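You operate a simulated robot arm through the tools that you are given. There is no shell and no other tool.

Carry out the task below with a simulated robot arm. There is one attempt and no reset: what you move stays moved.

Task
Coat the top of metal block F73 with marking blue.
Fine: use the orange felt pad and tin; put the pad back and the lid on; leave the other metal block bare. Set down upright: orange felt pad. A coat counts when it lies all over at full strength: go over it till it gets no stronger.

It is judged by the outcome, as a careful person would: the job done as asked, and still so three seconds after it is handed in. It fails if anything else is knocked over, pushed out of place, dropped, spilled or broken. Lids that push on must go on centred and level and be pressed home; caps that screw on are set level and turned clockwise until they are tight.

Robot
A 7-joint arm with a three-finger gripper, fixed in place. Base frame: the origin is at the foot of the arm, x ahead of it, y to its left, z up. Lengths are in cm, angles in rad, forces in N, time in s.
With the tool pointing down near the work surface it reaches from about 10 to 88 cm from the base axis. Its first joint turns from -2.897 to 2.897 rad. Payload 2.94 kg.
Tool frame: the origin (TCP) lies between the finger pads and is the grasp point; the fingertips stand 3 cm ahead of it; z points along the fingers, y is the line along which they close. The gripper opens to 13.2 cm. The gripper's body begins 10.7 cm behind the TCP.
Orientation is that of the tool frame in the base frame, as a unit quaternion [w, x, y, z]. With the fingers straight down and closing along the base's y, the tool's x points along the base's -x, its y along +y and its z along -z.

Tools
- The arm moves only by the tool jog_arm. Its argument "rows" is a list of rows, each a list of 2 entries, a list of its own where there are three numbers: the shift along the tool's x, y, z in cm, then the turn, a rotation vector about the tool's x, y, z in rad. In form: [[[tx, ty, tz], [wx, wy, wz]], ...]. A call has 1 to 20 rows; each row shifts and turns the commanded pose from where the row before left it, along the tool's axes as they then stand. "jaw" is the finger opening in cm, from 0 to 13.2, set as the call begins (left out, the last holds). Rows are played at 5 a second. More than 5 cm and 0.15 rad between two rows, or a gripper value outside its range, and nothing of the call is played. Where a pose cannot be reached the arm comes as near as it can. A force on the tool above 40 N (or 10 N above the force at the start of the call, whichever is more), or a blocked arm, ends the call early, and 0.2 s more pass. Each finger halts on what it meets, pressing with about 38 N; the grip force reading is that of the motor and also rises with nothing between the fingers. The clock runs only during rows and for 0.2 s after the last one: add rows that do not move to give the fingers time. It gives the time, the measured TCP pose, the force on the tool (base axes), the opening and the grip force at its end, in the units of the frame above (readings bear some noise), with the torque about the TCP (base axes, N m) and any sound that the robot's microphone picked up.
- Cameras (640 x 400 px; columns grow to the right, rows downward): "scene" is fixed at [22.71, -65.29, 152.52]; the picture's right is [0.97, -0.23, 0.00], its down [-0.08, -0.35, -0.93] and it looks along [0.22, 0.91, -0.36] (base axes); focal length 375 px, centre (320, 200). "wrist" rides on the gripper at [7.2, 0.3, -14.4] in the tool frame; the picture's right is [-0.04, 1.00, 0.00], its down [-0.88, -0.04, -0.48] and it looks along [-0.48, -0.02, 0.88] (tool axes); focal length 256 px, centre (320, 200). There is no depth. A picture from a camera that has moved, and an enlarged one, comes with that camera's place and axes in the base frame and with its lens. The place of the scene camera against the robot may be out by one fixed shift of up to 1.2 cm in any direction.
- grab_frame(camera): a new picture of that camera. No time passes.
- slide_trunk(by): slides the trunk up (or, below 0, down) by that many cm; the arm rides with it, the base frame stays. It gives what a move gives, with no picture.
- zoom(camera, box): a new picture of the part [left, top, right, bottom] of that camera's present view, enlarged. No time passes.
- close_job(): hands the job in; it is judged then, once.

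Places have to be worked out from the pictures, the camera data and where the tool is seen. Open the gripper and draw the arm clear of the work before you hand the job in, unless the task says otherwise.

The tools are called after "Call:" as a command line: name --argument value ..., lists and objects as JSON in quotes. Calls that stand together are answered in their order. jog_arm: Moves the arm, as the interface text tells. Its arguments: {"type":"object","properties":{"rows":{"type":"array"},"jaw":{"type":"number"}},"required":["rows"]} The other tools are called the same way: slide_trunk (by) slides the trunk up or down; grab_frame (camera) takes a picture; zoom (camera, box) takes an enlarged picture of a part of a camera's view; close_job () hands the job in.

At the start:

```text
clock: 0.0
position: [51.73, 27.91, 125.33]
orientation: [0.0, 0.0, 1.0, -0.001]
ft_force: [0.7, -0.7, -0.2]
torque: [-0.01, -0.01, -0.01]
grip_width: 13.2
gripper_force: 0.0
trunk travel left (down, up): [-42.5, 11.5]
```

scene: 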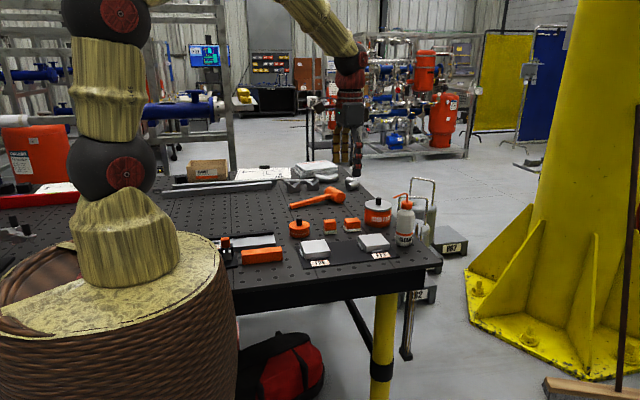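
wrist: 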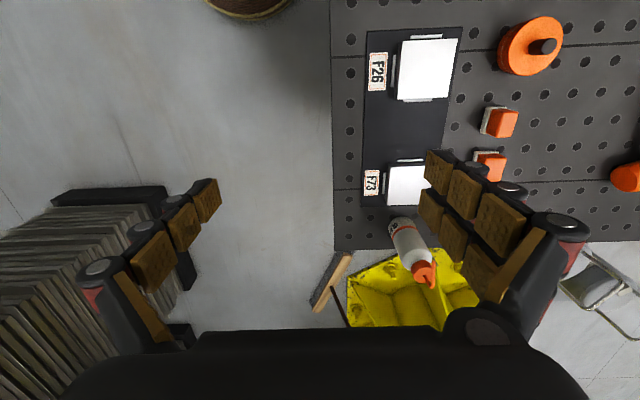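

I start by taking closer looks at the bench from the scene camera and the wrist camera.

Call:
zoom --camera "scene" --box '[210, 170, 450, 320]'

Call:
zoom --camera "scene" --box '[280, 180, 430, 274]'

Call:
zoom --camera "wrist" --box '[330, 0, 640, 194]'

```text
2.67 times, centred on (330, 245) of scene
camera zoom: at [22.71, -65.29, 152.52], right [0.97, -0.23, 0.0], down [-0.08, -0.35, -0.93], along [0.22, 0.91, -0.36], focal length 1001 px, centre (293, 80)
```

zoom: 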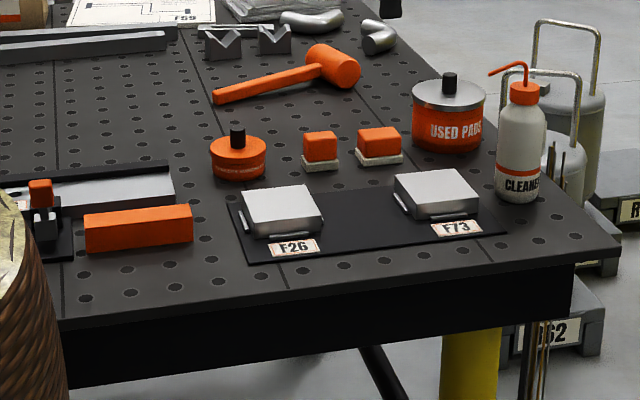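

```text
4.26 times, centred on (355, 227) of scene
camera zoom: at [22.71, -65.29, 152.52], right [0.97, -0.23, 0.0], down [-0.08, -0.35, -0.93], along [0.22, 0.91, -0.36], focal length 1597 px, centre (171, 85)
```

zoom: 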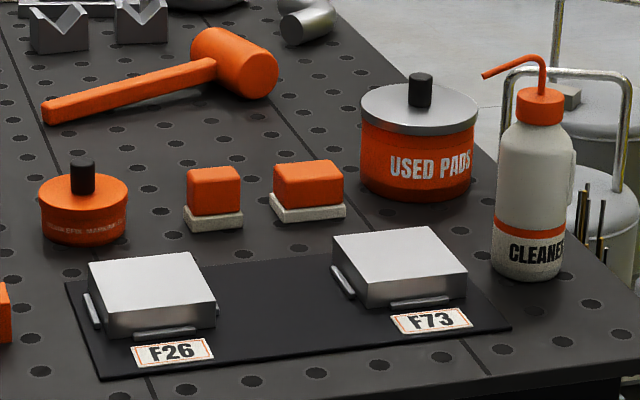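

```text
2.06 times, centred on (485, 97) of wrist
camera zoom: at [44.38, 28.27, 139.75], right [0.04, 1.0, 0.0], down [0.88, -0.04, 0.48], along [0.48, -0.02, -0.88], focal length 528 px, centre (-20, 412)
```

zoom: 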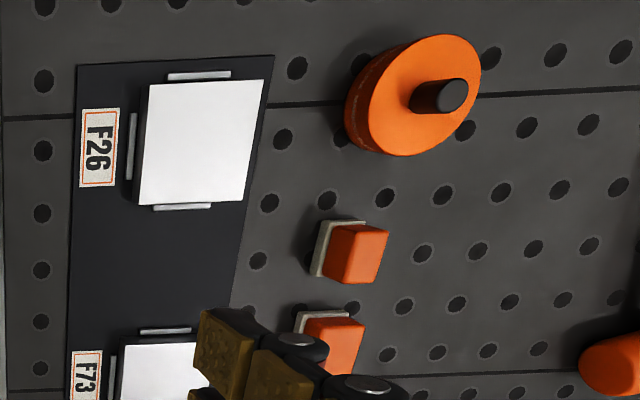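

The bench top seems near z≈88, with the blocks at about (46,45) and (62,46), and the tin and pads behind them. I move the tool over the bench at the same height for a better wrist view.

Call:
jog_arm --rows '[[[2.5, 4, 0], [0, 0, 0]], [[2.5, 4, 0], [0, 0, 0]], [[2.5, 4, 0], [0, 0, 0]], [[2.5, 4, 0], [0, 0, 0]], [[0, 4, 0], [0, 0, 0]], [[0, 0, 0], [0, 0, 0]], [[0, 0, 0], [0, 0, 0]]]'

Call:
grab_frame --camera "wrist"

Call:
grab_frame --camera "scene"

```text
clock: 1.6
position: [41.69, 48.11, 125.11]
orientation: [0.0, 0.0, 1.0, 0.0]
ft_force: [0.4, -0.1, 0.1]
torque: [-0.02, 0.05, 0.02]
grip_width: 13.2
gripper_force: 0.0
trunk travel left (down, up): [-42.5, 11.5]
```

```text
taken
camera wrist: at [34.28, 48.39, 139.54], right [0.04, 1.0, 0.0], down [0.88, -0.04, 0.48], along [0.47, -0.02, -0.88], focal length 256 px, centre (320, 200)
```

wrist: 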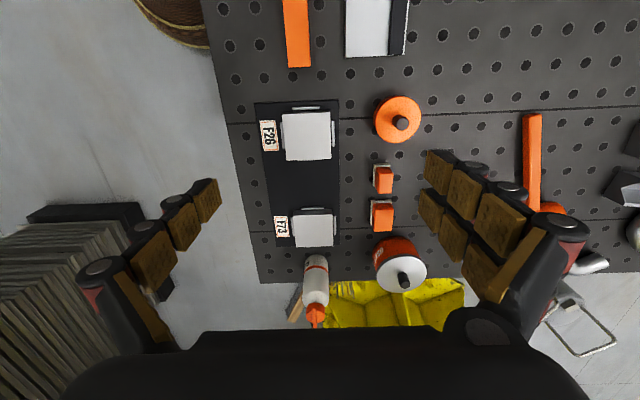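

```text
taken
```

scene: 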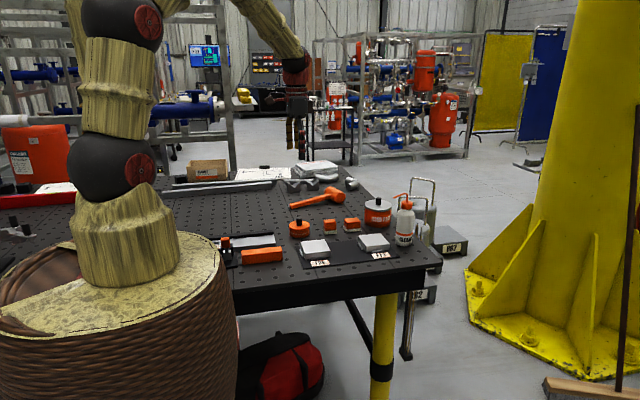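

I take enlarged wrist views to measure the objects.

Call:
zoom --camera "wrist" --box '[220, 80, 460, 230]'

Call:
zoom --camera "wrist" --box '[340, 85, 440, 147]'

Call:
zoom --camera "wrist" --box '[340, 150, 440, 300]'

```text
2.67 times, centred on (340, 155) of wrist
camera zoom: at [34.28, 48.39, 139.54], right [0.04, 1.0, 0.0], down [0.88, -0.04, 0.48], along [0.47, -0.02, -0.88], focal length 683 px, centre (267, 320)
```

zoom: 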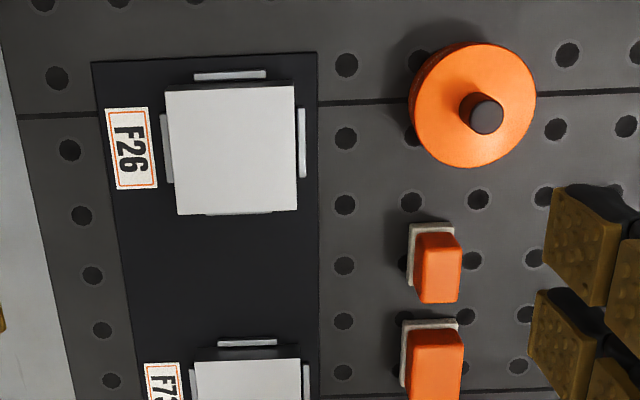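

```text
6.40 times, centred on (390, 116) of wrist
camera zoom: at [34.28, 48.39, 139.54], right [0.04, 1.0, 0.0], down [0.88, -0.04, 0.48], along [0.47, -0.02, -0.88], focal length 1638 px, centre (-128, 738)
```

zoom: 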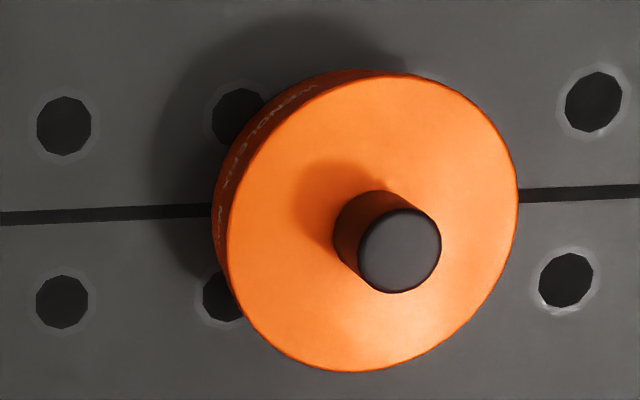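

```text
2.67 times, centred on (390, 225) of wrist
camera zoom: at [34.28, 48.39, 139.54], right [0.04, 1.0, 0.0], down [0.88, -0.04, 0.48], along [0.47, -0.02, -0.88], focal length 683 px, centre (133, 133)
```

zoom: 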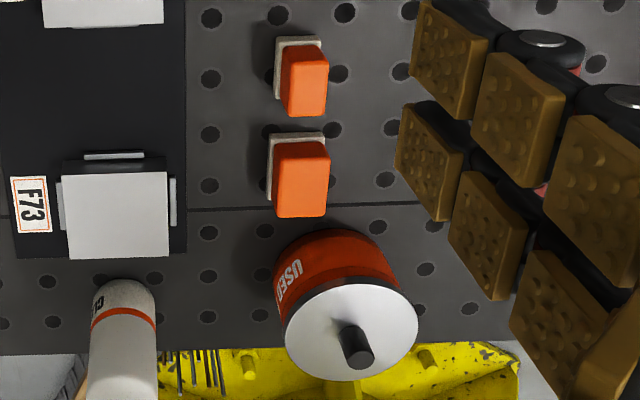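

Triangulating the two wrist views gives these estimates:
- Bench top: z≈90.2.
- Block tops: z≈92.6, about 8.8 cm square.
- Tin: at (43.7, 61.5), lid top at z≈94.2, knob top at z≈96.9.

I go lower over the pads to see which one is the felt pad to use.

Call:
jog_arm --rows '[[[0, 3, 3.5], [0, 0, 0]], [[0, 3, 3.5], [0, 0, 0]], [[0, 3, 3.5], [0, 0, 0]], [[0, 0, 3.5], [0, 0, 0]], [[0, 0, 0], [0, 0, 0]], [[0, 0, 0], [0, 0, 0]]]'

Call:
grab_frame --camera "wrist"

Call:
zoom --camera "wrist" --box '[240, 60, 400, 160]'

Call:
zoom --camera "wrist" --box '[240, 140, 400, 240]'

Call:
zoom --camera "scene" --box '[310, 205, 374, 245]'

Call:
zoom --camera "scene" --box '[280, 210, 328, 240]'

Call:
zoom --camera "scene" --box '[205, 225, 301, 285]'

```text
clock: 3.0
position: [41.58, 57.06, 111.17]
orientation: [0.0, 0.0, 1.0, 0.0]
ft_force: [0.4, -1.1, 0.2]
torque: [0.01, 0.02, 0.02]
grip_width: 13.22
gripper_force: 0.1
trunk travel left (down, up): [-42.5, 11.5]
```

```text
taken
camera wrist: at [34.24, 57.3, 125.49], right [0.04, 1.0, 0.0], down [0.88, -0.04, 0.48], along [0.48, -0.02, -0.88], focal length 256 px, centre (320, 200)
```

wrist: 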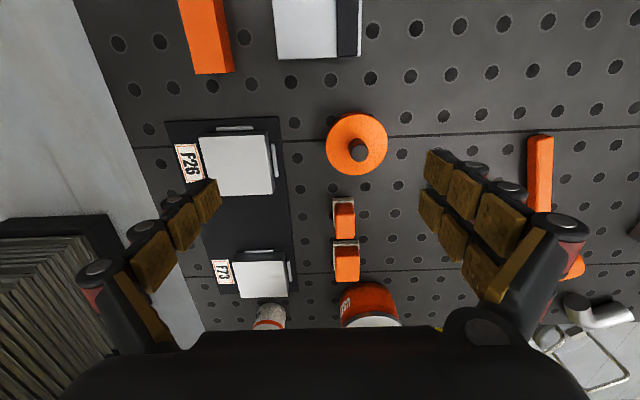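

```text
4.00 times, centred on (320, 110) of wrist
camera zoom: at [34.24, 57.3, 125.49], right [0.04, 1.0, 0.0], down [0.88, -0.04, 0.48], along [0.48, -0.02, -0.88], focal length 1024 px, centre (320, 560)
```

zoom: 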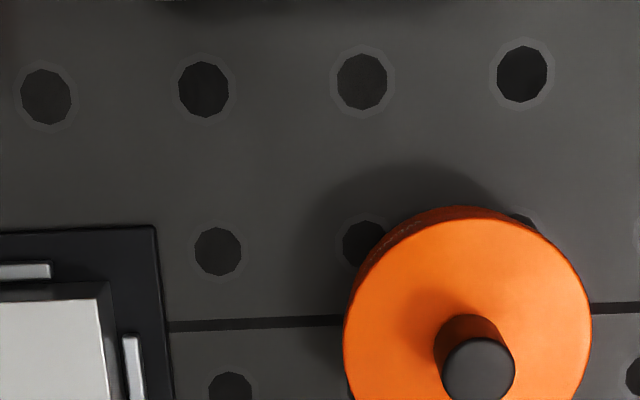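

```text
4.00 times, centred on (320, 190) of wrist
camera zoom: at [34.24, 57.3, 125.49], right [0.04, 1.0, 0.0], down [0.88, -0.04, 0.48], along [0.48, -0.02, -0.88], focal length 1024 px, centre (320, 240)
```

zoom: 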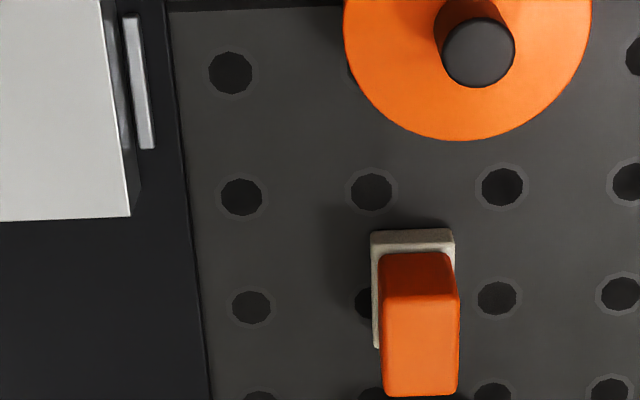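

```text
10.00 times, centred on (342, 225) of scene
camera zoom: at [22.71, -65.29, 152.52], right [0.97, -0.23, 0.0], down [-0.08, -0.35, -0.93], along [0.22, 0.91, -0.36], focal length 3753 px, centre (100, -50)
```

zoom: 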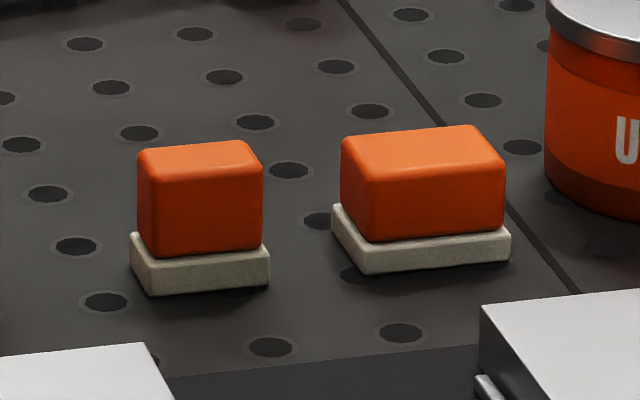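

```text
13.33 times, centred on (304, 225) of scene
camera zoom: at [22.71, -65.29, 152.52], right [0.97, -0.23, 0.0], down [-0.08, -0.35, -0.93], along [0.22, 0.91, -0.36], focal length 5004 px, centre (533, -133)
```

zoom: 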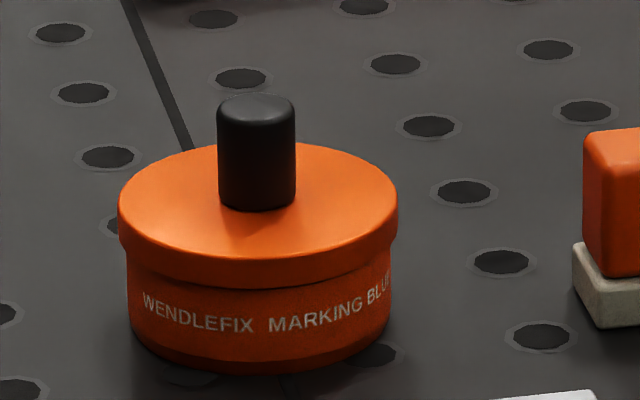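

```text
6.67 times, centred on (253, 255) of scene
camera zoom: at [22.71, -65.29, 152.52], right [0.97, -0.23, 0.0], down [-0.08, -0.35, -0.93], along [0.22, 0.91, -0.36], focal length 2502 px, centre (767, -167)
```

zoom: 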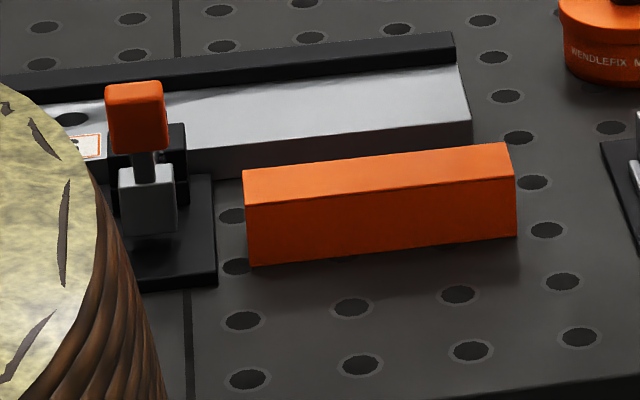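

Both candidates have an orange handle on a whitish base, so I zoom in hard to compare their material before choosing.

Call:
zoom --camera "scene" --box '[321, 215, 341, 237]'

Call:
zoom --camera "scene" --box '[341, 213, 363, 235]'

Call:
zoom --camera "wrist" --box '[320, 190, 375, 290]'

```text
16.00 times, centred on (331, 226) of scene
camera zoom: at [22.71, -65.29, 152.52], right [0.97, -0.23, 0.0], down [-0.08, -0.35, -0.93], along [0.22, 0.91, -0.36], focal length 6005 px, centre (144, -216)
```

zoom: 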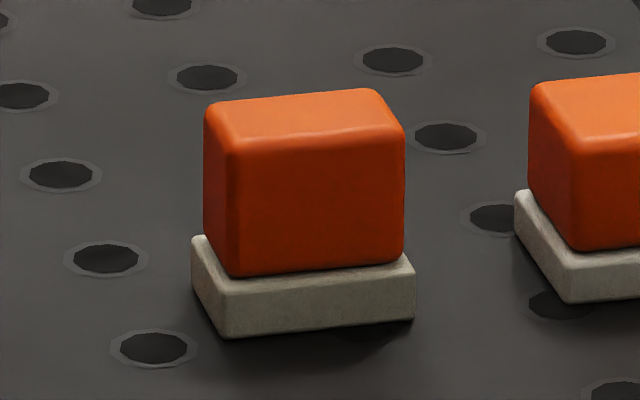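

```text
16.00 times, centred on (352, 224) of scene
camera zoom: at [22.71, -65.29, 152.52], right [0.97, -0.23, 0.0], down [-0.08, -0.35, -0.93], along [0.22, 0.91, -0.36], focal length 6005 px, centre (-192, -184)
```

zoom: 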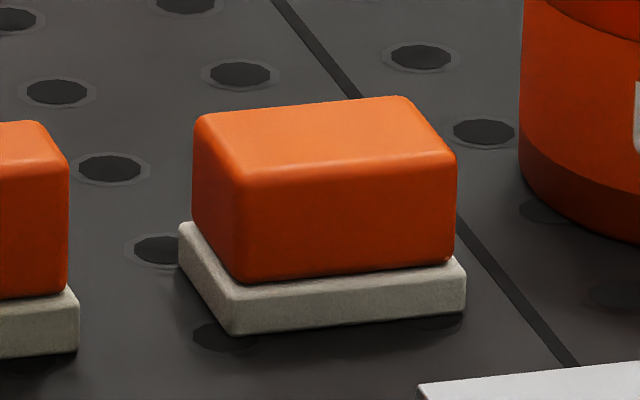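

```text
4.00 times, centred on (348, 240) of wrist
camera zoom: at [34.24, 57.3, 125.49], right [0.04, 1.0, 0.0], down [0.88, -0.04, 0.48], along [0.48, -0.02, -0.88], focal length 1024 px, centre (210, 40)
```

zoom: 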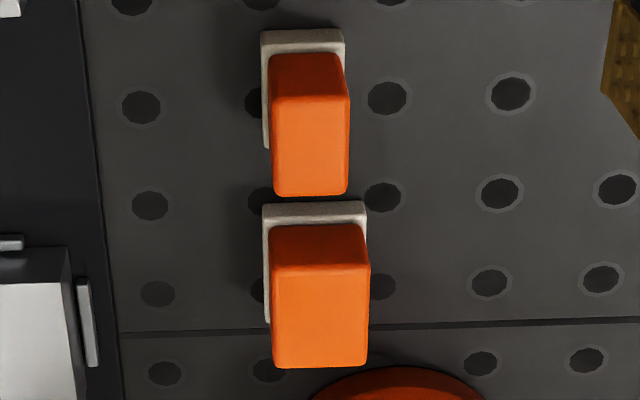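

The two pads look alike apart from size. I choose the smaller one, with its felt about 4.5×3 cm, because it fits easily inside the roughly 7.8 cm tin. It stands at about (55.4, 60.0). I first move over the lid knob at (43.75, 61.5) with the jaws part-closed.

Call:
jog_arm --jaw 5 --rows '[[[-1.1, 2.2, 1.5], [0, 0, 0]], [[-1.07, 2.24, 1.5], [0, 0, 0]], [[0, 0, 2.5], [0, 0, 0]], [[0, 0, 2.5], [0, 0, 0]], [[0, 0, 0], [0, 0, 0]], [[0, 0, 0], [0, 0, 0]], [[0, 0, 0], [0, 0, 0]], [[0, 0, 0], [0, 0, 0]]]'

Call:
grab_frame --camera "wrist"

Call:
zoom --camera "scene" --box '[260, 170, 356, 250]'

```text
clock: 4.8
position: [43.66, 61.52, 103.3]
orientation: [0.0, 0.0, 1.0, 0.0]
ft_force: [-0.2, -0.4, 0.2]
torque: [-0.03, 0.01, 0.02]
grip_width: 4.98
gripper_force: 0.1
trunk travel left (down, up): [-42.5, 11.5]
```

```text
taken
camera wrist: at [36.4, 61.79, 117.71], right [0.04, 1.0, 0.0], down [0.88, -0.04, 0.48], along [0.48, -0.02, -0.88], focal length 256 px, centre (320, 200)
```

wrist: 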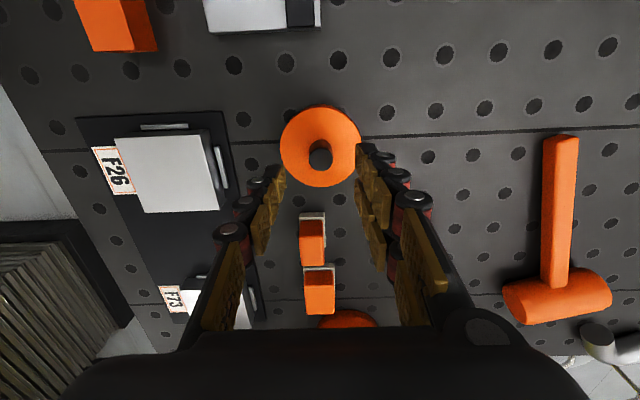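

```text
5.00 times, centred on (308, 210) of scene
camera zoom: at [22.71, -65.29, 152.52], right [0.97, -0.23, 0.0], down [-0.08, -0.35, -0.93], along [0.22, 0.91, -0.36], focal length 1876 px, centre (380, 150)
```

zoom: 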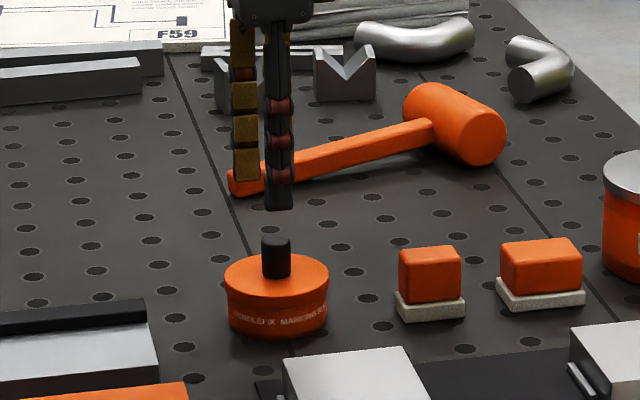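

The knob sits between the fingers at (43.6, 61.5). I lower until the fingertips are just above the lid top, about z 94.7, and close on the knob.

Call:
jog_arm --rows '[[[0, 0, 2], [0, 0, 0]], [[0, 0, 2], [0, 0, 0]], [[0, 0, 1.5], [0, 0, 0]], [[0, 0, 0], [0, 0, 0]], [[0, 0, 0], [0, 0, 0]]]'

Call:
zoom --camera "scene" --box '[280, 190, 328, 240]'

Call:
zoom --camera "wrist" --box '[240, 90, 400, 190]'

```text
clock: 6.0
position: [43.74, 61.42, 97.86]
orientation: [0.0, -0.001, 1.0, 0.0]
ft_force: [0.4, -0.6, -0.2]
torque: [-0.01, -0.02, 0.02]
grip_width: 4.99
gripper_force: 0.1
trunk travel left (down, up): [-42.5, 11.5]
```

```text
8.00 times, centred on (304, 215) of scene
camera zoom: at [22.71, -65.29, 152.52], right [0.97, -0.23, 0.0], down [-0.08, -0.35, -0.93], along [0.22, 0.91, -0.36], focal length 3002 px, centre (448, 80)
```

zoom: 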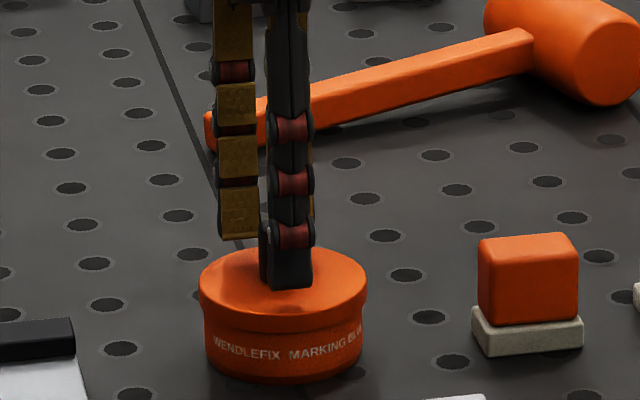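

```text
4.00 times, centred on (320, 140) of wrist
camera zoom: at [36.46, 61.71, 112.19], right [0.04, 1.0, 0.0], down [0.88, -0.04, 0.48], along [0.48, -0.02, -0.88], focal length 1024 px, centre (320, 440)
```

zoom: 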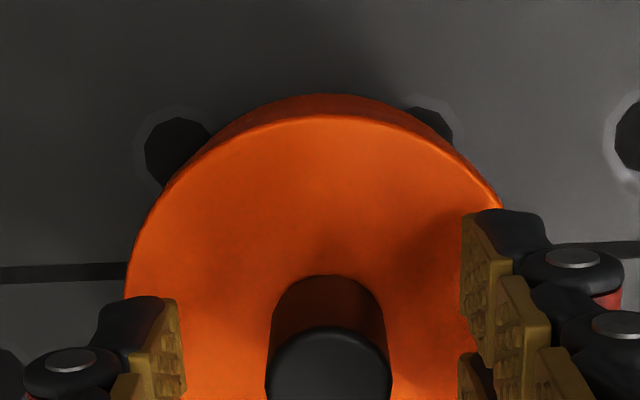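

The fingertips are just above the lid on either side of the knob with no contact force, so I close.

Call:
jog_arm --jaw 0 --rows '[[[0, 0, 0], [0, 0, 0]], [[0, 0, 0], [0, 0, 0]], [[0, 0, 0], [0, 0, 0]], [[0, 0, 0], [0, 0, 0]], [[0, 0, 0], [0, 0, 0]]]'

Call:
zoom --camera "wrist" --box '[240, 90, 400, 190]'

```text
clock: 7.2
position: [43.72, 61.39, 97.8]
orientation: [0.0, -0.001, 1.0, 0.0]
ft_force: [0.4, 0.4, 0.5]
torque: [0.0, -0.01, -0.01]
grip_width: 2.0
gripper_force: 38.7
trunk travel left (down, up): [-42.5, 11.5]
heard: snap
```

```text
4.00 times, centred on (320, 140) of wrist
camera zoom: at [36.46, 61.71, 112.2], right [0.04, 1.0, 0.0], down [0.88, -0.04, 0.48], along [0.48, -0.02, -0.88], focal length 1024 px, centre (320, 440)
```

zoom: 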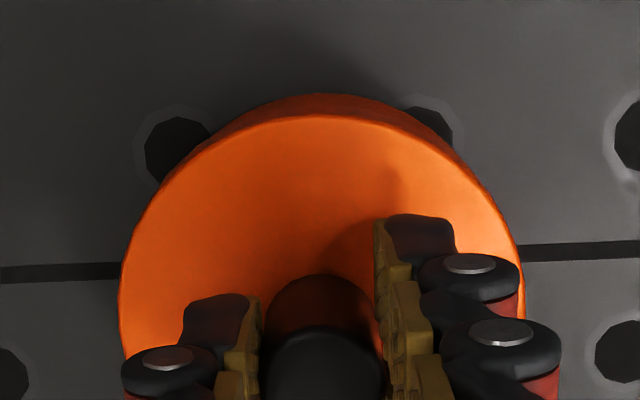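

I'm gripping the knob at 2.0 cm wide and heard a snap, maybe the lid shifting. I lift slowly and straight up.

Call:
jog_arm --rows '[[[0, 0, -0.4], [0, 0, 0]], [[0, 0, -0.4], [0, 0, 0]], [[0, 0, -0.5], [0, 0, 0]], [[0, 0, -0.7], [0, 0, 0]], [[0, 0, -1], [0, 0, 0]], [[0, 0, 0], [0, 0, 0]]]'

Call:
zoom --camera "scene" --box '[270, 180, 350, 240]'

Call:
grab_frame --camera "wrist"

```text
clock: 8.6
position: [43.79, 61.47, 100.88]
orientation: [0.0, 0.001, 1.0, 0.0]
ft_force: [0.0, -1.2, 0.1]
torque: [0.01, 0.03, 0.02]
grip_width: 2.0
gripper_force: 37.9
trunk travel left (down, up): [-42.5, 11.5]
```

```text
6.67 times, centred on (310, 210) of scene
camera zoom: at [22.71, -65.29, 152.52], right [0.97, -0.23, 0.0], down [-0.08, -0.35, -0.93], along [0.22, 0.91, -0.36], focal length 2502 px, centre (387, 133)
```

zoom: 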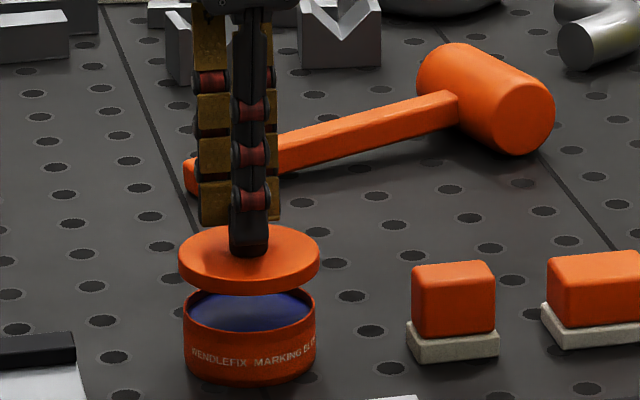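

```text
taken
camera wrist: at [36.5, 61.77, 115.2], right [0.04, 1.0, 0.0], down [0.88, -0.04, 0.48], along [0.48, -0.02, -0.88], focal length 256 px, centre (320, 200)
```

wrist: 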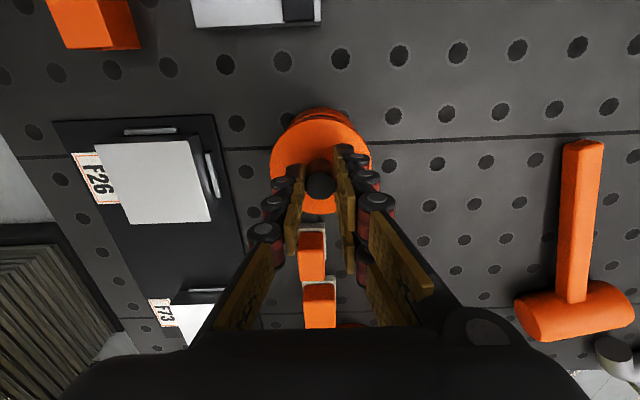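

The lid is off and I can see blue ink in the tin. I carry the lid to the free bench spot at about (37, 73).

Call:
jog_arm --rows '[[[0, 0, -2], [0, 0, 0]], [[1.7, 3, 0], [0, 0, 0]], [[1.7, 3, 0], [0, 0, 0]], [[1.7, 3, 0], [0, 0, 0]], [[1.7, 2.6, 0], [0, 0, 0]], [[0, 0, 2.2], [0, 0, 0]], [[0, 0, 2.2], [0, 0, 0]], [[0, 0, 2], [0, 0, 0]], [[0, 0, 0], [0, 0, 0]], [[0, 0, 0], [0, 0, 0]]]'

Call:
zoom --camera "scene" --box '[270, 170, 350, 240]'

Call:
grab_frame --camera "wrist"

```text
clock: 10.8
position: [36.99, 72.91, 96.31]
orientation: [0.001, 0.0, 1.0, 0.001]
ft_force: [-0.4, -0.2, 0.1]
torque: [0.02, 0.0, 0.02]
grip_width: 1.99
gripper_force: 37.9
trunk travel left (down, up): [-42.5, 11.5]
```

```text
5.71 times, centred on (310, 205) of scene
camera zoom: at [22.71, -65.29, 152.52], right [0.97, -0.23, 0.0], down [-0.08, -0.35, -0.93], along [0.22, 0.91, -0.36], focal length 2144 px, centre (377, 171)
```

zoom: 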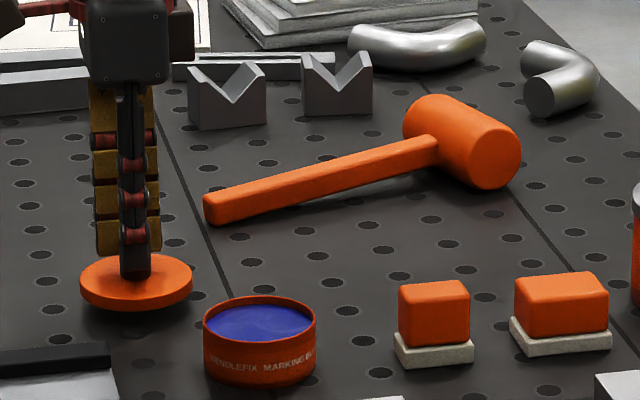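

```text
taken
camera wrist: at [29.77, 73.2, 110.76], right [0.04, 1.0, 0.0], down [0.88, -0.04, 0.48], along [0.48, -0.02, -0.88], focal length 256 px, centre (320, 200)
```

wrist: 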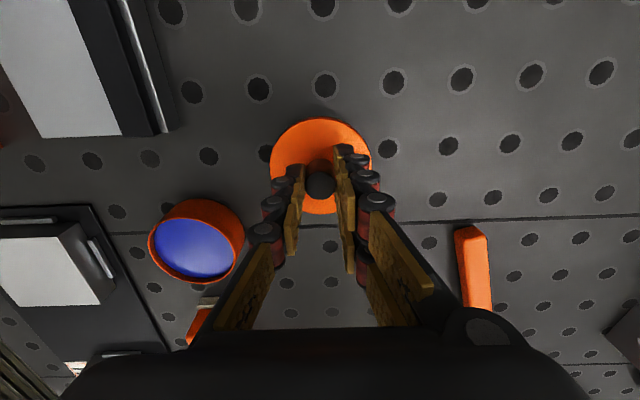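

The lid is over clear bench. I lower it in small steps and watch for contact.

Call:
jog_arm --rows '[[[0, 0, 0.4], [0, 0, 0]], [[0, 0, 0.3], [0, 0, 0]], [[0, 0, 0.3], [0, 0, 0]], [[0, 0, 0], [0, 0, 0]]]'

Call:
zoom --camera "scene" --box '[270, 195, 310, 225]'

```text
clock: 11.8
position: [37.11, 73.0, 95.53]
orientation: [0.0, 0.0, 1.0, 0.001]
ft_force: [-0.3, 0.5, -1.2]
torque: [-0.01, 0.01, -0.03]
grip_width: 1.99
gripper_force: 38.1
trunk travel left (down, up): [-42.5, 11.5]
```

```text
13.33 times, centred on (290, 210) of scene
camera zoom: at [22.71, -65.29, 152.52], right [0.97, -0.23, 0.0], down [-0.08, -0.35, -0.93], along [0.22, 0.91, -0.36], focal length 5004 px, centre (720, 67)
```

zoom: 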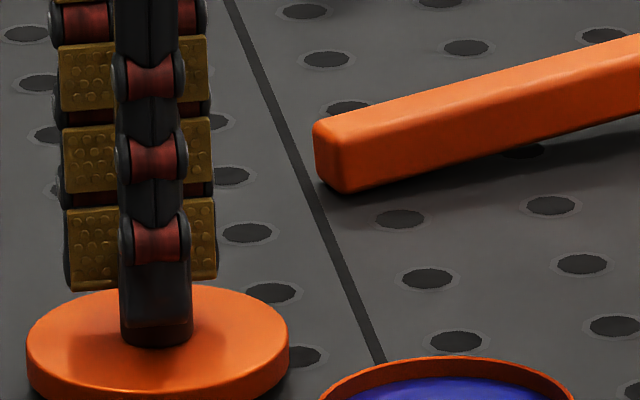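

Call:
jog_arm --rows '[[[0, 0, 0.2], [0, 0, 0]], [[0, 0, 0.2], [0, 0, 0]], [[0, 0, 0], [0, 0, 0]]]'

Call:
zoom --camera "scene" --box '[265, 200, 313, 230]'

```text
clock: 12.6
position: [37.13, 73.0, 95.07]
orientation: [0.001, 0.0, 1.0, 0.0]
ft_force: [0.2, 0.0, 3.2]
torque: [-0.14, -0.03, 0.0]
grip_width: 2.0
gripper_force: 37.8
trunk travel left (down, up): [-42.5, 11.5]
```

```text
13.33 times, centred on (289, 215) of scene
camera zoom: at [22.71, -65.29, 152.52], right [0.97, -0.23, 0.0], down [-0.08, -0.35, -0.93], along [0.22, 0.91, -0.36], focal length 5004 px, centre (733, 0)
```

zoom: 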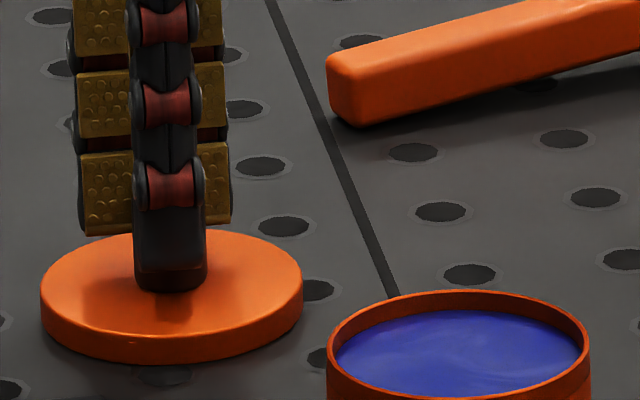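

The upward force of 3.2 N shows the lid touching the bench. I release it and rise clear.

Call:
jog_arm --jaw 4.5 --rows '[[[0, 0, 0], [0, 0, 0]], [[0, 0, 0], [0, 0, 0]], [[0, 0, -0.5], [0, 0, 0]], [[0, 0, -2], [0, 0, 0]], [[0, 0, -3], [0, 0, 0]], [[0, 0, -3], [0, 0, 0]], [[-3, -2.5, 0], [0, 0, 0]], [[-3.5, -2.5, 0], [0, 0, 0]], [[0, 0, 0], [0, 0, 0]]]'

Call:
grab_frame --camera "wrist"

Call:
zoom --camera "scene" --box '[265, 190, 361, 250]'

```text
clock: 14.6
position: [43.65, 68.12, 103.53]
orientation: [0.0, -0.001, 1.0, 0.0]
ft_force: [-0.2, 0.7, 0.4]
torque: [-0.02, 0.02, 0.0]
grip_width: 4.47
gripper_force: 0.1
trunk travel left (down, up): [-42.5, 11.5]
```

```text
taken
camera wrist: at [36.27, 68.52, 117.95], right [0.04, 1.0, 0.0], down [0.88, -0.04, 0.48], along [0.48, -0.02, -0.88], focal length 256 px, centre (320, 200)
```

wrist: 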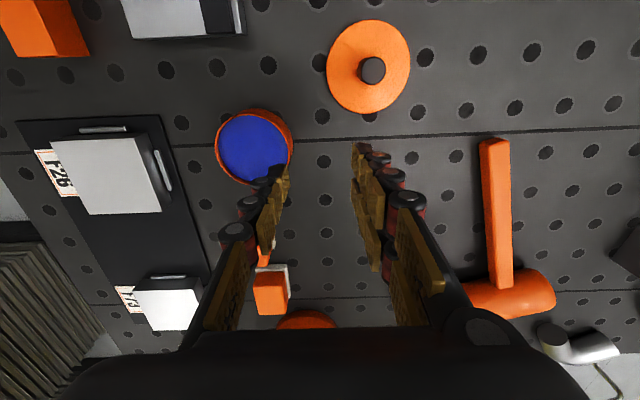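

```text
6.67 times, centred on (313, 220) of scene
camera zoom: at [22.71, -65.29, 152.52], right [0.97, -0.23, 0.0], down [-0.08, -0.35, -0.93], along [0.22, 0.91, -0.36], focal length 2502 px, centre (367, 67)
```

zoom: 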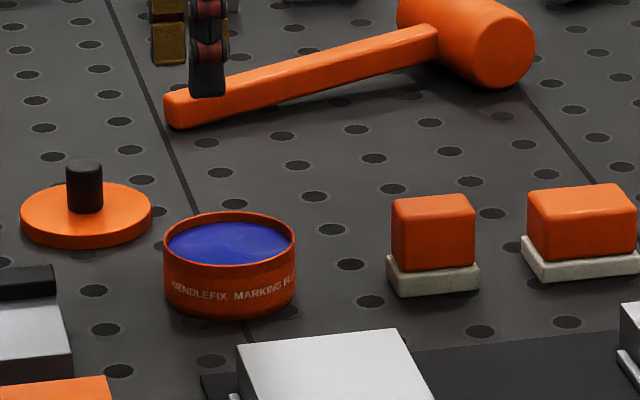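

The lid sits flat and the tin is open and in place. I now move above the small pad at about (55.4, 60.0).

Call:
jog_arm --jaw 5 --rows '[[[-3, -2, 0], [0, 0, 0]], [[-3, -2, 0], [0, 0, 0]], [[-3, -2, 0], [0, 0, 0]], [[-2.75, -2.1, 0], [0, 0, 0]], [[0, 0, 2], [0, 0, 0]], [[0, 0, 0], [0, 0, 0]], [[0, 0, 0], [0, 0, 0]]]'

Call:
grab_frame --camera "wrist"

Call:
zoom --camera "wrist" --box '[260, 110, 380, 185]'

Call:
zoom --camera "scene" --box '[300, 190, 380, 240]'

```text
clock: 16.2
position: [55.37, 59.9, 101.48]
orientation: [0.0, 0.0, 1.0, -0.001]
ft_force: [0.5, -0.2, 0.1]
torque: [0.0, 0.0, 0.0]
grip_width: 5.0
gripper_force: 0.1
trunk travel left (down, up): [-42.5, 11.5]
```

```text
taken
camera wrist: at [48.07, 60.27, 115.96], right [0.04, 1.0, 0.0], down [0.88, -0.04, 0.48], along [0.48, -0.02, -0.88], focal length 256 px, centre (320, 200)
```

wrist: 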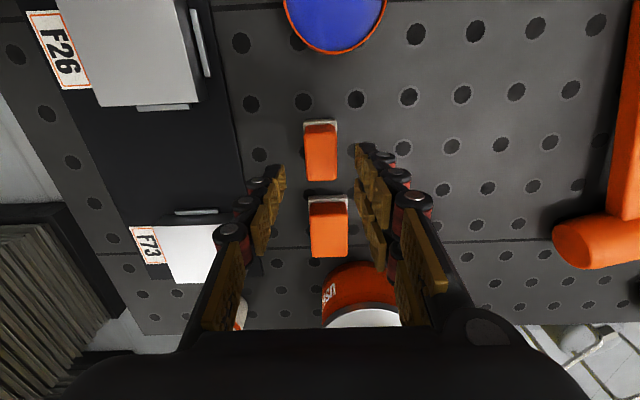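

```text
5.33 times, centred on (320, 148) of wrist
camera zoom: at [48.07, 60.27, 115.96], right [0.04, 1.0, 0.0], down [0.88, -0.04, 0.48], along [0.48, -0.02, -0.88], focal length 1365 px, centre (320, 480)
```

zoom: 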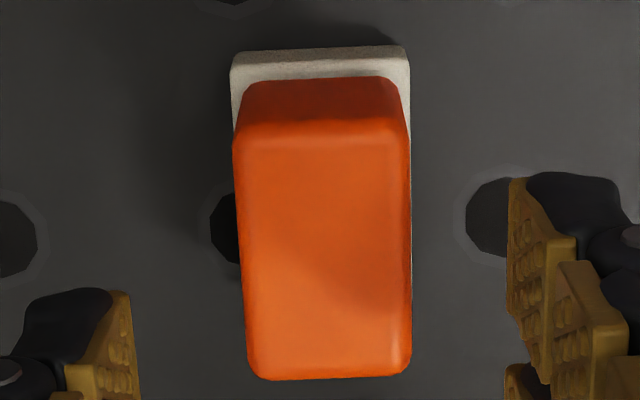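

```text
8.00 times, centred on (340, 215) of scene
camera zoom: at [22.71, -65.29, 152.52], right [0.97, -0.23, 0.0], down [-0.08, -0.35, -0.93], along [0.22, 0.91, -0.36], focal length 3002 px, centre (160, 80)
```

zoom: 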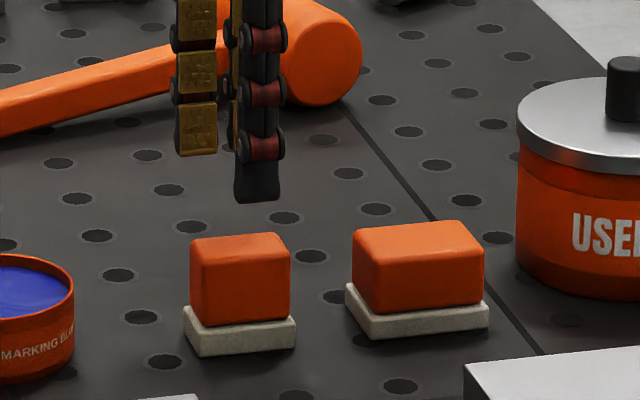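

The pad's handle is centred at (55.3, 60.0) between the fingers, with its top at about z 94.8 and the felt top at about 91.4. I go down until the tips are just above the felt and grip the handle.

Call:
jog_arm --rows '[[[0, 0, 2.2], [0, 0, 0]], [[0, 0, 2.2], [0, 0, 0]], [[0, 0, 2.1], [0, 0, 0]], [[0, 0, 0], [0, 0, 0]], [[0, 0, 0], [0, 0, 0]]]'

Call:
zoom --camera "scene" --box '[310, 200, 358, 240]'

Call:
zoom --camera "wrist" --box '[240, 90, 400, 190]'

```text
clock: 17.4
position: [55.29, 59.98, 95.03]
orientation: [0.0, 0.0, 1.0, 0.0]
ft_force: [0.0, -1.6, -0.2]
torque: [0.0, -0.02, -0.02]
grip_width: 4.99
gripper_force: 0.1
trunk travel left (down, up): [-42.5, 11.5]
```

```text
10.00 times, centred on (334, 220) of scene
camera zoom: at [22.71, -65.29, 152.52], right [0.97, -0.23, 0.0], down [-0.08, -0.35, -0.93], along [0.22, 0.91, -0.36], focal length 3753 px, centre (180, 0)
```

zoom: 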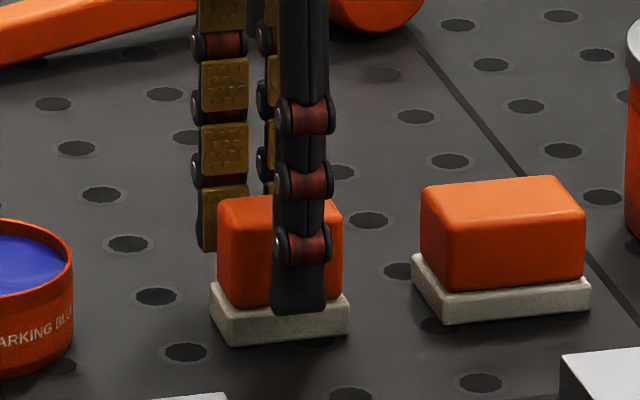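

```text
4.00 times, centred on (320, 140) of wrist
camera zoom: at [48.02, 60.28, 109.46], right [0.04, 1.0, 0.0], down [0.88, -0.04, 0.48], along [0.48, -0.02, -0.88], focal length 1024 px, centre (320, 440)
```

zoom: 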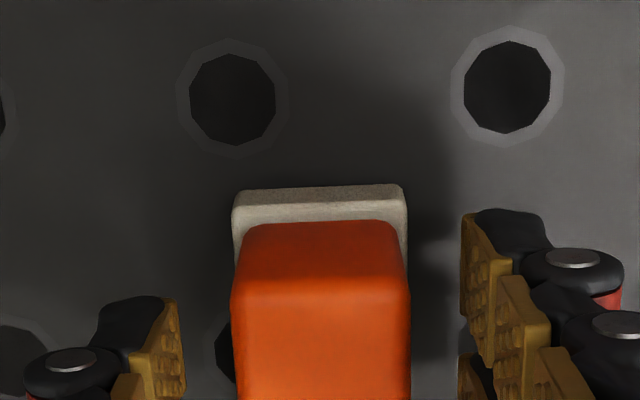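

Call:
jog_arm --jaw 0 --rows '[[[0, 0, 0], [0, 0, 0]], [[0, 0, 0], [0, 0, 0]], [[0, 0, 0], [0, 0, 0]], [[0, 0, 0], [0, 0, 0]]]'

Call:
zoom --camera "scene" --box '[310, 200, 358, 240]'

```text
clock: 18.4
position: [55.36, 59.91, 95.13]
orientation: [0.0, -0.001, 1.0, -0.001]
ft_force: [0.2, -0.1, 0.7]
torque: [-0.05, -0.01, 0.03]
grip_width: 2.69
gripper_force: 38.3
trunk travel left (down, up): [-42.5, 11.5]
```

```text
10.00 times, centred on (334, 220) of scene
camera zoom: at [22.71, -65.29, 152.52], right [0.97, -0.23, 0.0], down [-0.08, -0.35, -0.93], along [0.22, 0.91, -0.36], focal length 3753 px, centre (180, 0)
```

zoom: 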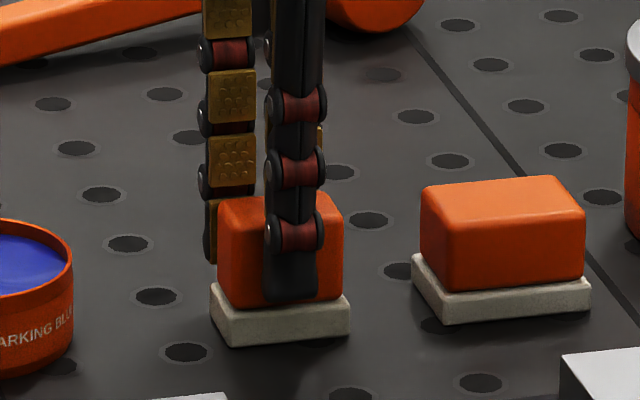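

I grip the handle at 2.69 cm wide. I lift it and carry it over the tin at about (43.6, 61.55).

Call:
jog_arm --rows '[[[0, 0, -1], [0, 0, 0]], [[0, 0, -3], [0, 0, 0]], [[0, 0, -4], [0, 0, 0]], [[4, 0.5, 0], [0, 0, 0]], [[4, 0.5, 0], [0, 0, 0]], [[3.7, 0.6, 0], [0, 0, 0]], [[0, 0, 0], [0, 0, 0]], [[0, 0, 0], [0, 0, 0]]]'

Call:
grab_frame --camera "wrist"

Call:
zoom --camera "scene" --box '[265, 190, 361, 250]'

```text
clock: 20.2
position: [43.67, 61.59, 102.88]
orientation: [0.0, 0.0, 1.0, -0.001]
ft_force: [0.2, -0.1, -0.4]
torque: [0.01, -0.01, -0.01]
grip_width: 2.71
gripper_force: 38.1
trunk travel left (down, up): [-42.5, 11.5]
```

```text
taken
camera wrist: at [36.3, 62.01, 117.38], right [0.04, 1.0, 0.0], down [0.88, -0.04, 0.48], along [0.48, -0.02, -0.88], focal length 256 px, centre (320, 200)
```

wrist: 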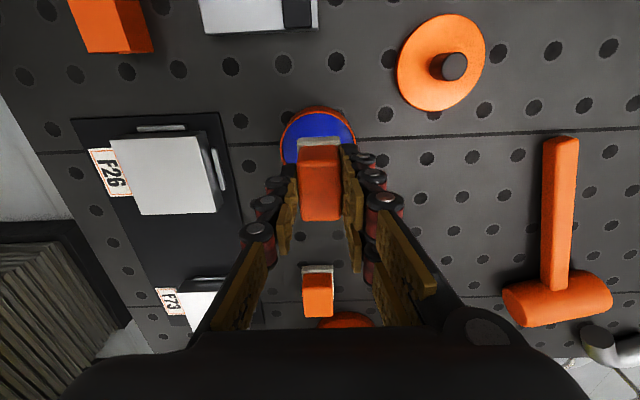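

```text
6.67 times, centred on (313, 220) of scene
camera zoom: at [22.71, -65.29, 152.52], right [0.97, -0.23, 0.0], down [-0.08, -0.35, -0.93], along [0.22, 0.91, -0.36], focal length 2502 px, centre (367, 67)
```

zoom: 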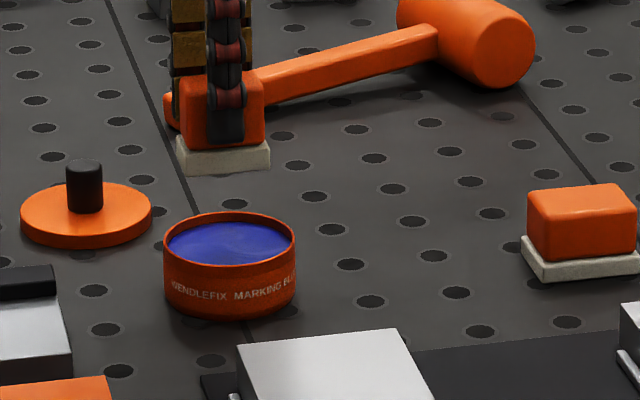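

The pad is level over the tin. I lower toward the ink, first coarsely and then in small steps.

Call:
jog_arm --rows '[[[0, 0, 1.5], [0, 0, 0]], [[0, 0, 1.5], [0, 0, 0]], [[0, 0, 0.7], [0, 0, 0]], [[0, 0, 0.3], [0, 0, 0]], [[0, 0, 0], [0, 0, 0]]]'

Call:
zoom --camera "scene" --box '[280, 200, 328, 240]'

Call:
zoom --camera "wrist" --box '[240, 90, 400, 190]'

```text
clock: 21.4
position: [43.65, 61.42, 99.05]
orientation: [0.0, 0.0, 1.0, 0.0]
ft_force: [0.5, 1.1, -0.7]
torque: [0.0, 0.02, 0.0]
grip_width: 2.7
gripper_force: 37.9
trunk travel left (down, up): [-42.5, 11.5]
```

```text
10.00 times, centred on (304, 220) of scene
camera zoom: at [22.71, -65.29, 152.52], right [0.97, -0.23, 0.0], down [-0.08, -0.35, -0.93], along [0.22, 0.91, -0.36], focal length 3753 px, centre (480, 0)
```

zoom: 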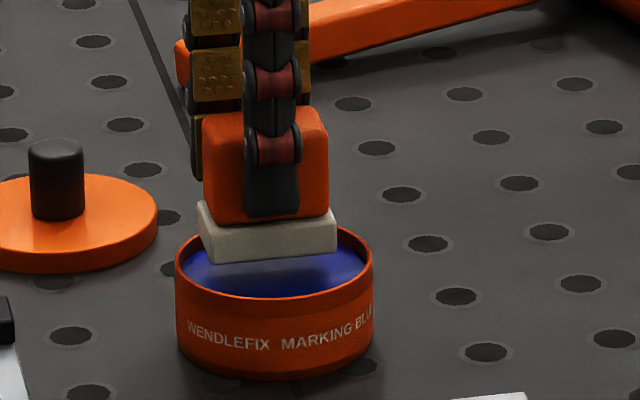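

```text
4.00 times, centred on (320, 140) of wrist
camera zoom: at [36.29, 61.83, 113.46], right [0.04, 1.0, 0.0], down [0.88, -0.04, 0.48], along [0.48, -0.02, -0.88], focal length 1024 px, centre (320, 440)
```

zoom: 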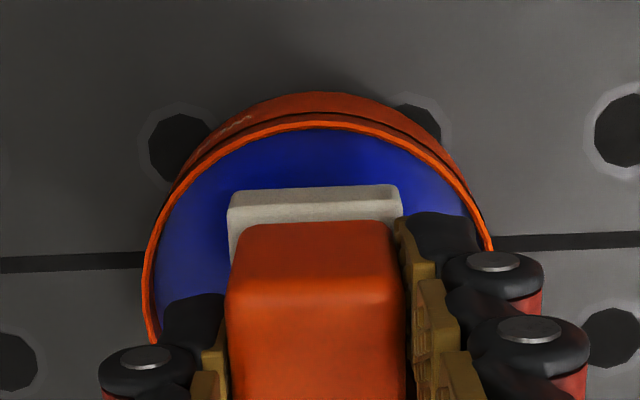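

Call:
jog_arm --rows '[[[0, 0, 0.3], [0, 0, 0]], [[0, 0, 0.3], [0, 0, 0]], [[0, 0, 0.3], [0, 0, 0]], [[0, 0, 0], [0, 0, 0]]]'

Call:
zoom --camera "scene" --box '[280, 200, 328, 240]'

```text
clock: 22.4
position: [43.64, 61.46, 98.06]
orientation: [0.001, 0.0, 1.0, 0.0]
ft_force: [0.3, -0.6, -1.2]
torque: [-0.01, 0.01, 0.04]
grip_width: 2.69
gripper_force: 38.3
trunk travel left (down, up): [-42.5, 11.5]
```

```text
10.00 times, centred on (304, 220) of scene
camera zoom: at [22.71, -65.29, 152.52], right [0.97, -0.23, 0.0], down [-0.08, -0.35, -0.93], along [0.22, 0.91, -0.36], focal length 3753 px, centre (480, 0)
```

zoom: 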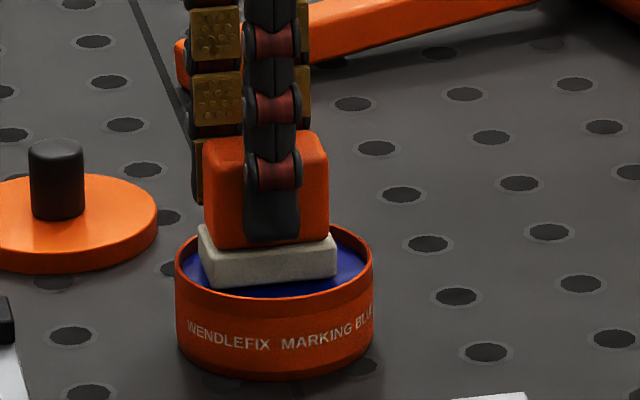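

Call:
jog_arm --rows '[[[0, 0, 0.2], [0, 0, 0]], [[0, 0, 0.2], [0, 0, 0]], [[0, 0, 0], [0, 0, 0]]]'

Call:
zoom --camera "scene" --box '[280, 200, 328, 240]'

```text
clock: 23.2
position: [43.65, 61.41, 97.81]
orientation: [0.002, 0.001, 1.0, 0.0]
ft_force: [0.4, -1.0, 7.3]
torque: [-0.03, 0.08, 0.0]
grip_width: 2.7
gripper_force: 37.7
trunk travel left (down, up): [-42.5, 11.5]
```

```text
10.00 times, centred on (304, 220) of scene
camera zoom: at [22.71, -65.29, 152.52], right [0.97, -0.23, 0.0], down [-0.08, -0.35, -0.93], along [0.22, 0.91, -0.36], focal length 3753 px, centre (480, 0)
```

zoom: 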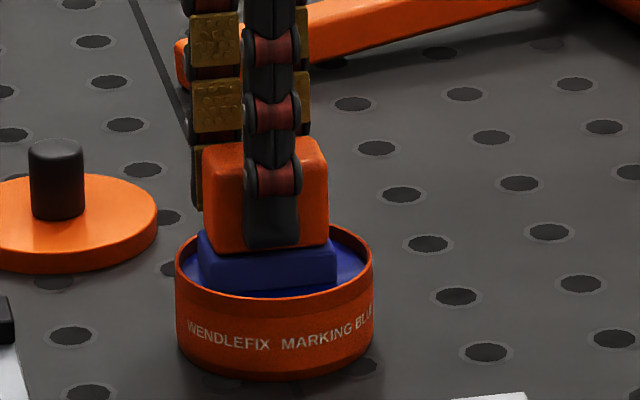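

The felt has turned blue under a 7 N contact, so it is loaded. I lift it straight out and move it toward F73, bypassing F26, then take a fresh look at the block.

Call:
jog_arm --rows '[[[0, 0, -0.5], [0, 0, 0]], [[0, 0, -1.5], [0, 0, 0]], [[0, 0, -3], [0, 0, 0]], [[0, 0, -3], [0, 0, 0]], [[-3.5, -1.5, 0], [0, 0, 0]], [[-3.5, -2, 0], [0, 0, 0]], [[-3.5, -3, 0], [0, 0, 0]], [[-3, -3.5, 0], [0, 0, 0]], [[0, -3, 0], [0, 0, 0]], [[0, 0, 0], [0, 0, 0]], [[0, 0, 0], [0, 0, 0]]]'

Call:
grab_frame --camera "wrist"

Call:
zoom --camera "scene" --box '[280, 190, 424, 280]'

```text
clock: 25.6
position: [57.07, 48.21, 105.64]
orientation: [-0.001, 0.001, 1.0, 0.001]
ft_force: [0.6, -0.2, -1.2]
torque: [0.01, -0.01, -0.01]
grip_width: 2.69
gripper_force: 37.7
trunk travel left (down, up): [-42.5, 11.5]
```

```text
taken
camera wrist: at [49.71, 48.56, 120.09], right [0.04, 1.0, 0.0], down [0.88, -0.04, 0.48], along [0.48, -0.02, -0.88], focal length 256 px, centre (320, 200)
```

wrist: 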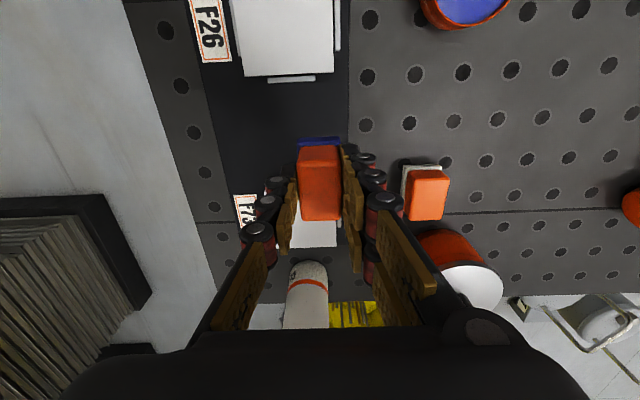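

```text
4.44 times, centred on (352, 235) of scene
camera zoom: at [22.71, -65.29, 152.52], right [0.97, -0.23, 0.0], down [-0.08, -0.35, -0.93], along [0.22, 0.91, -0.36], focal length 1668 px, centre (178, 44)
```

zoom: 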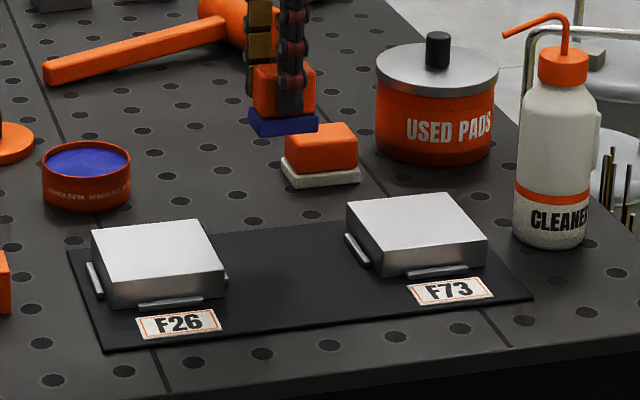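

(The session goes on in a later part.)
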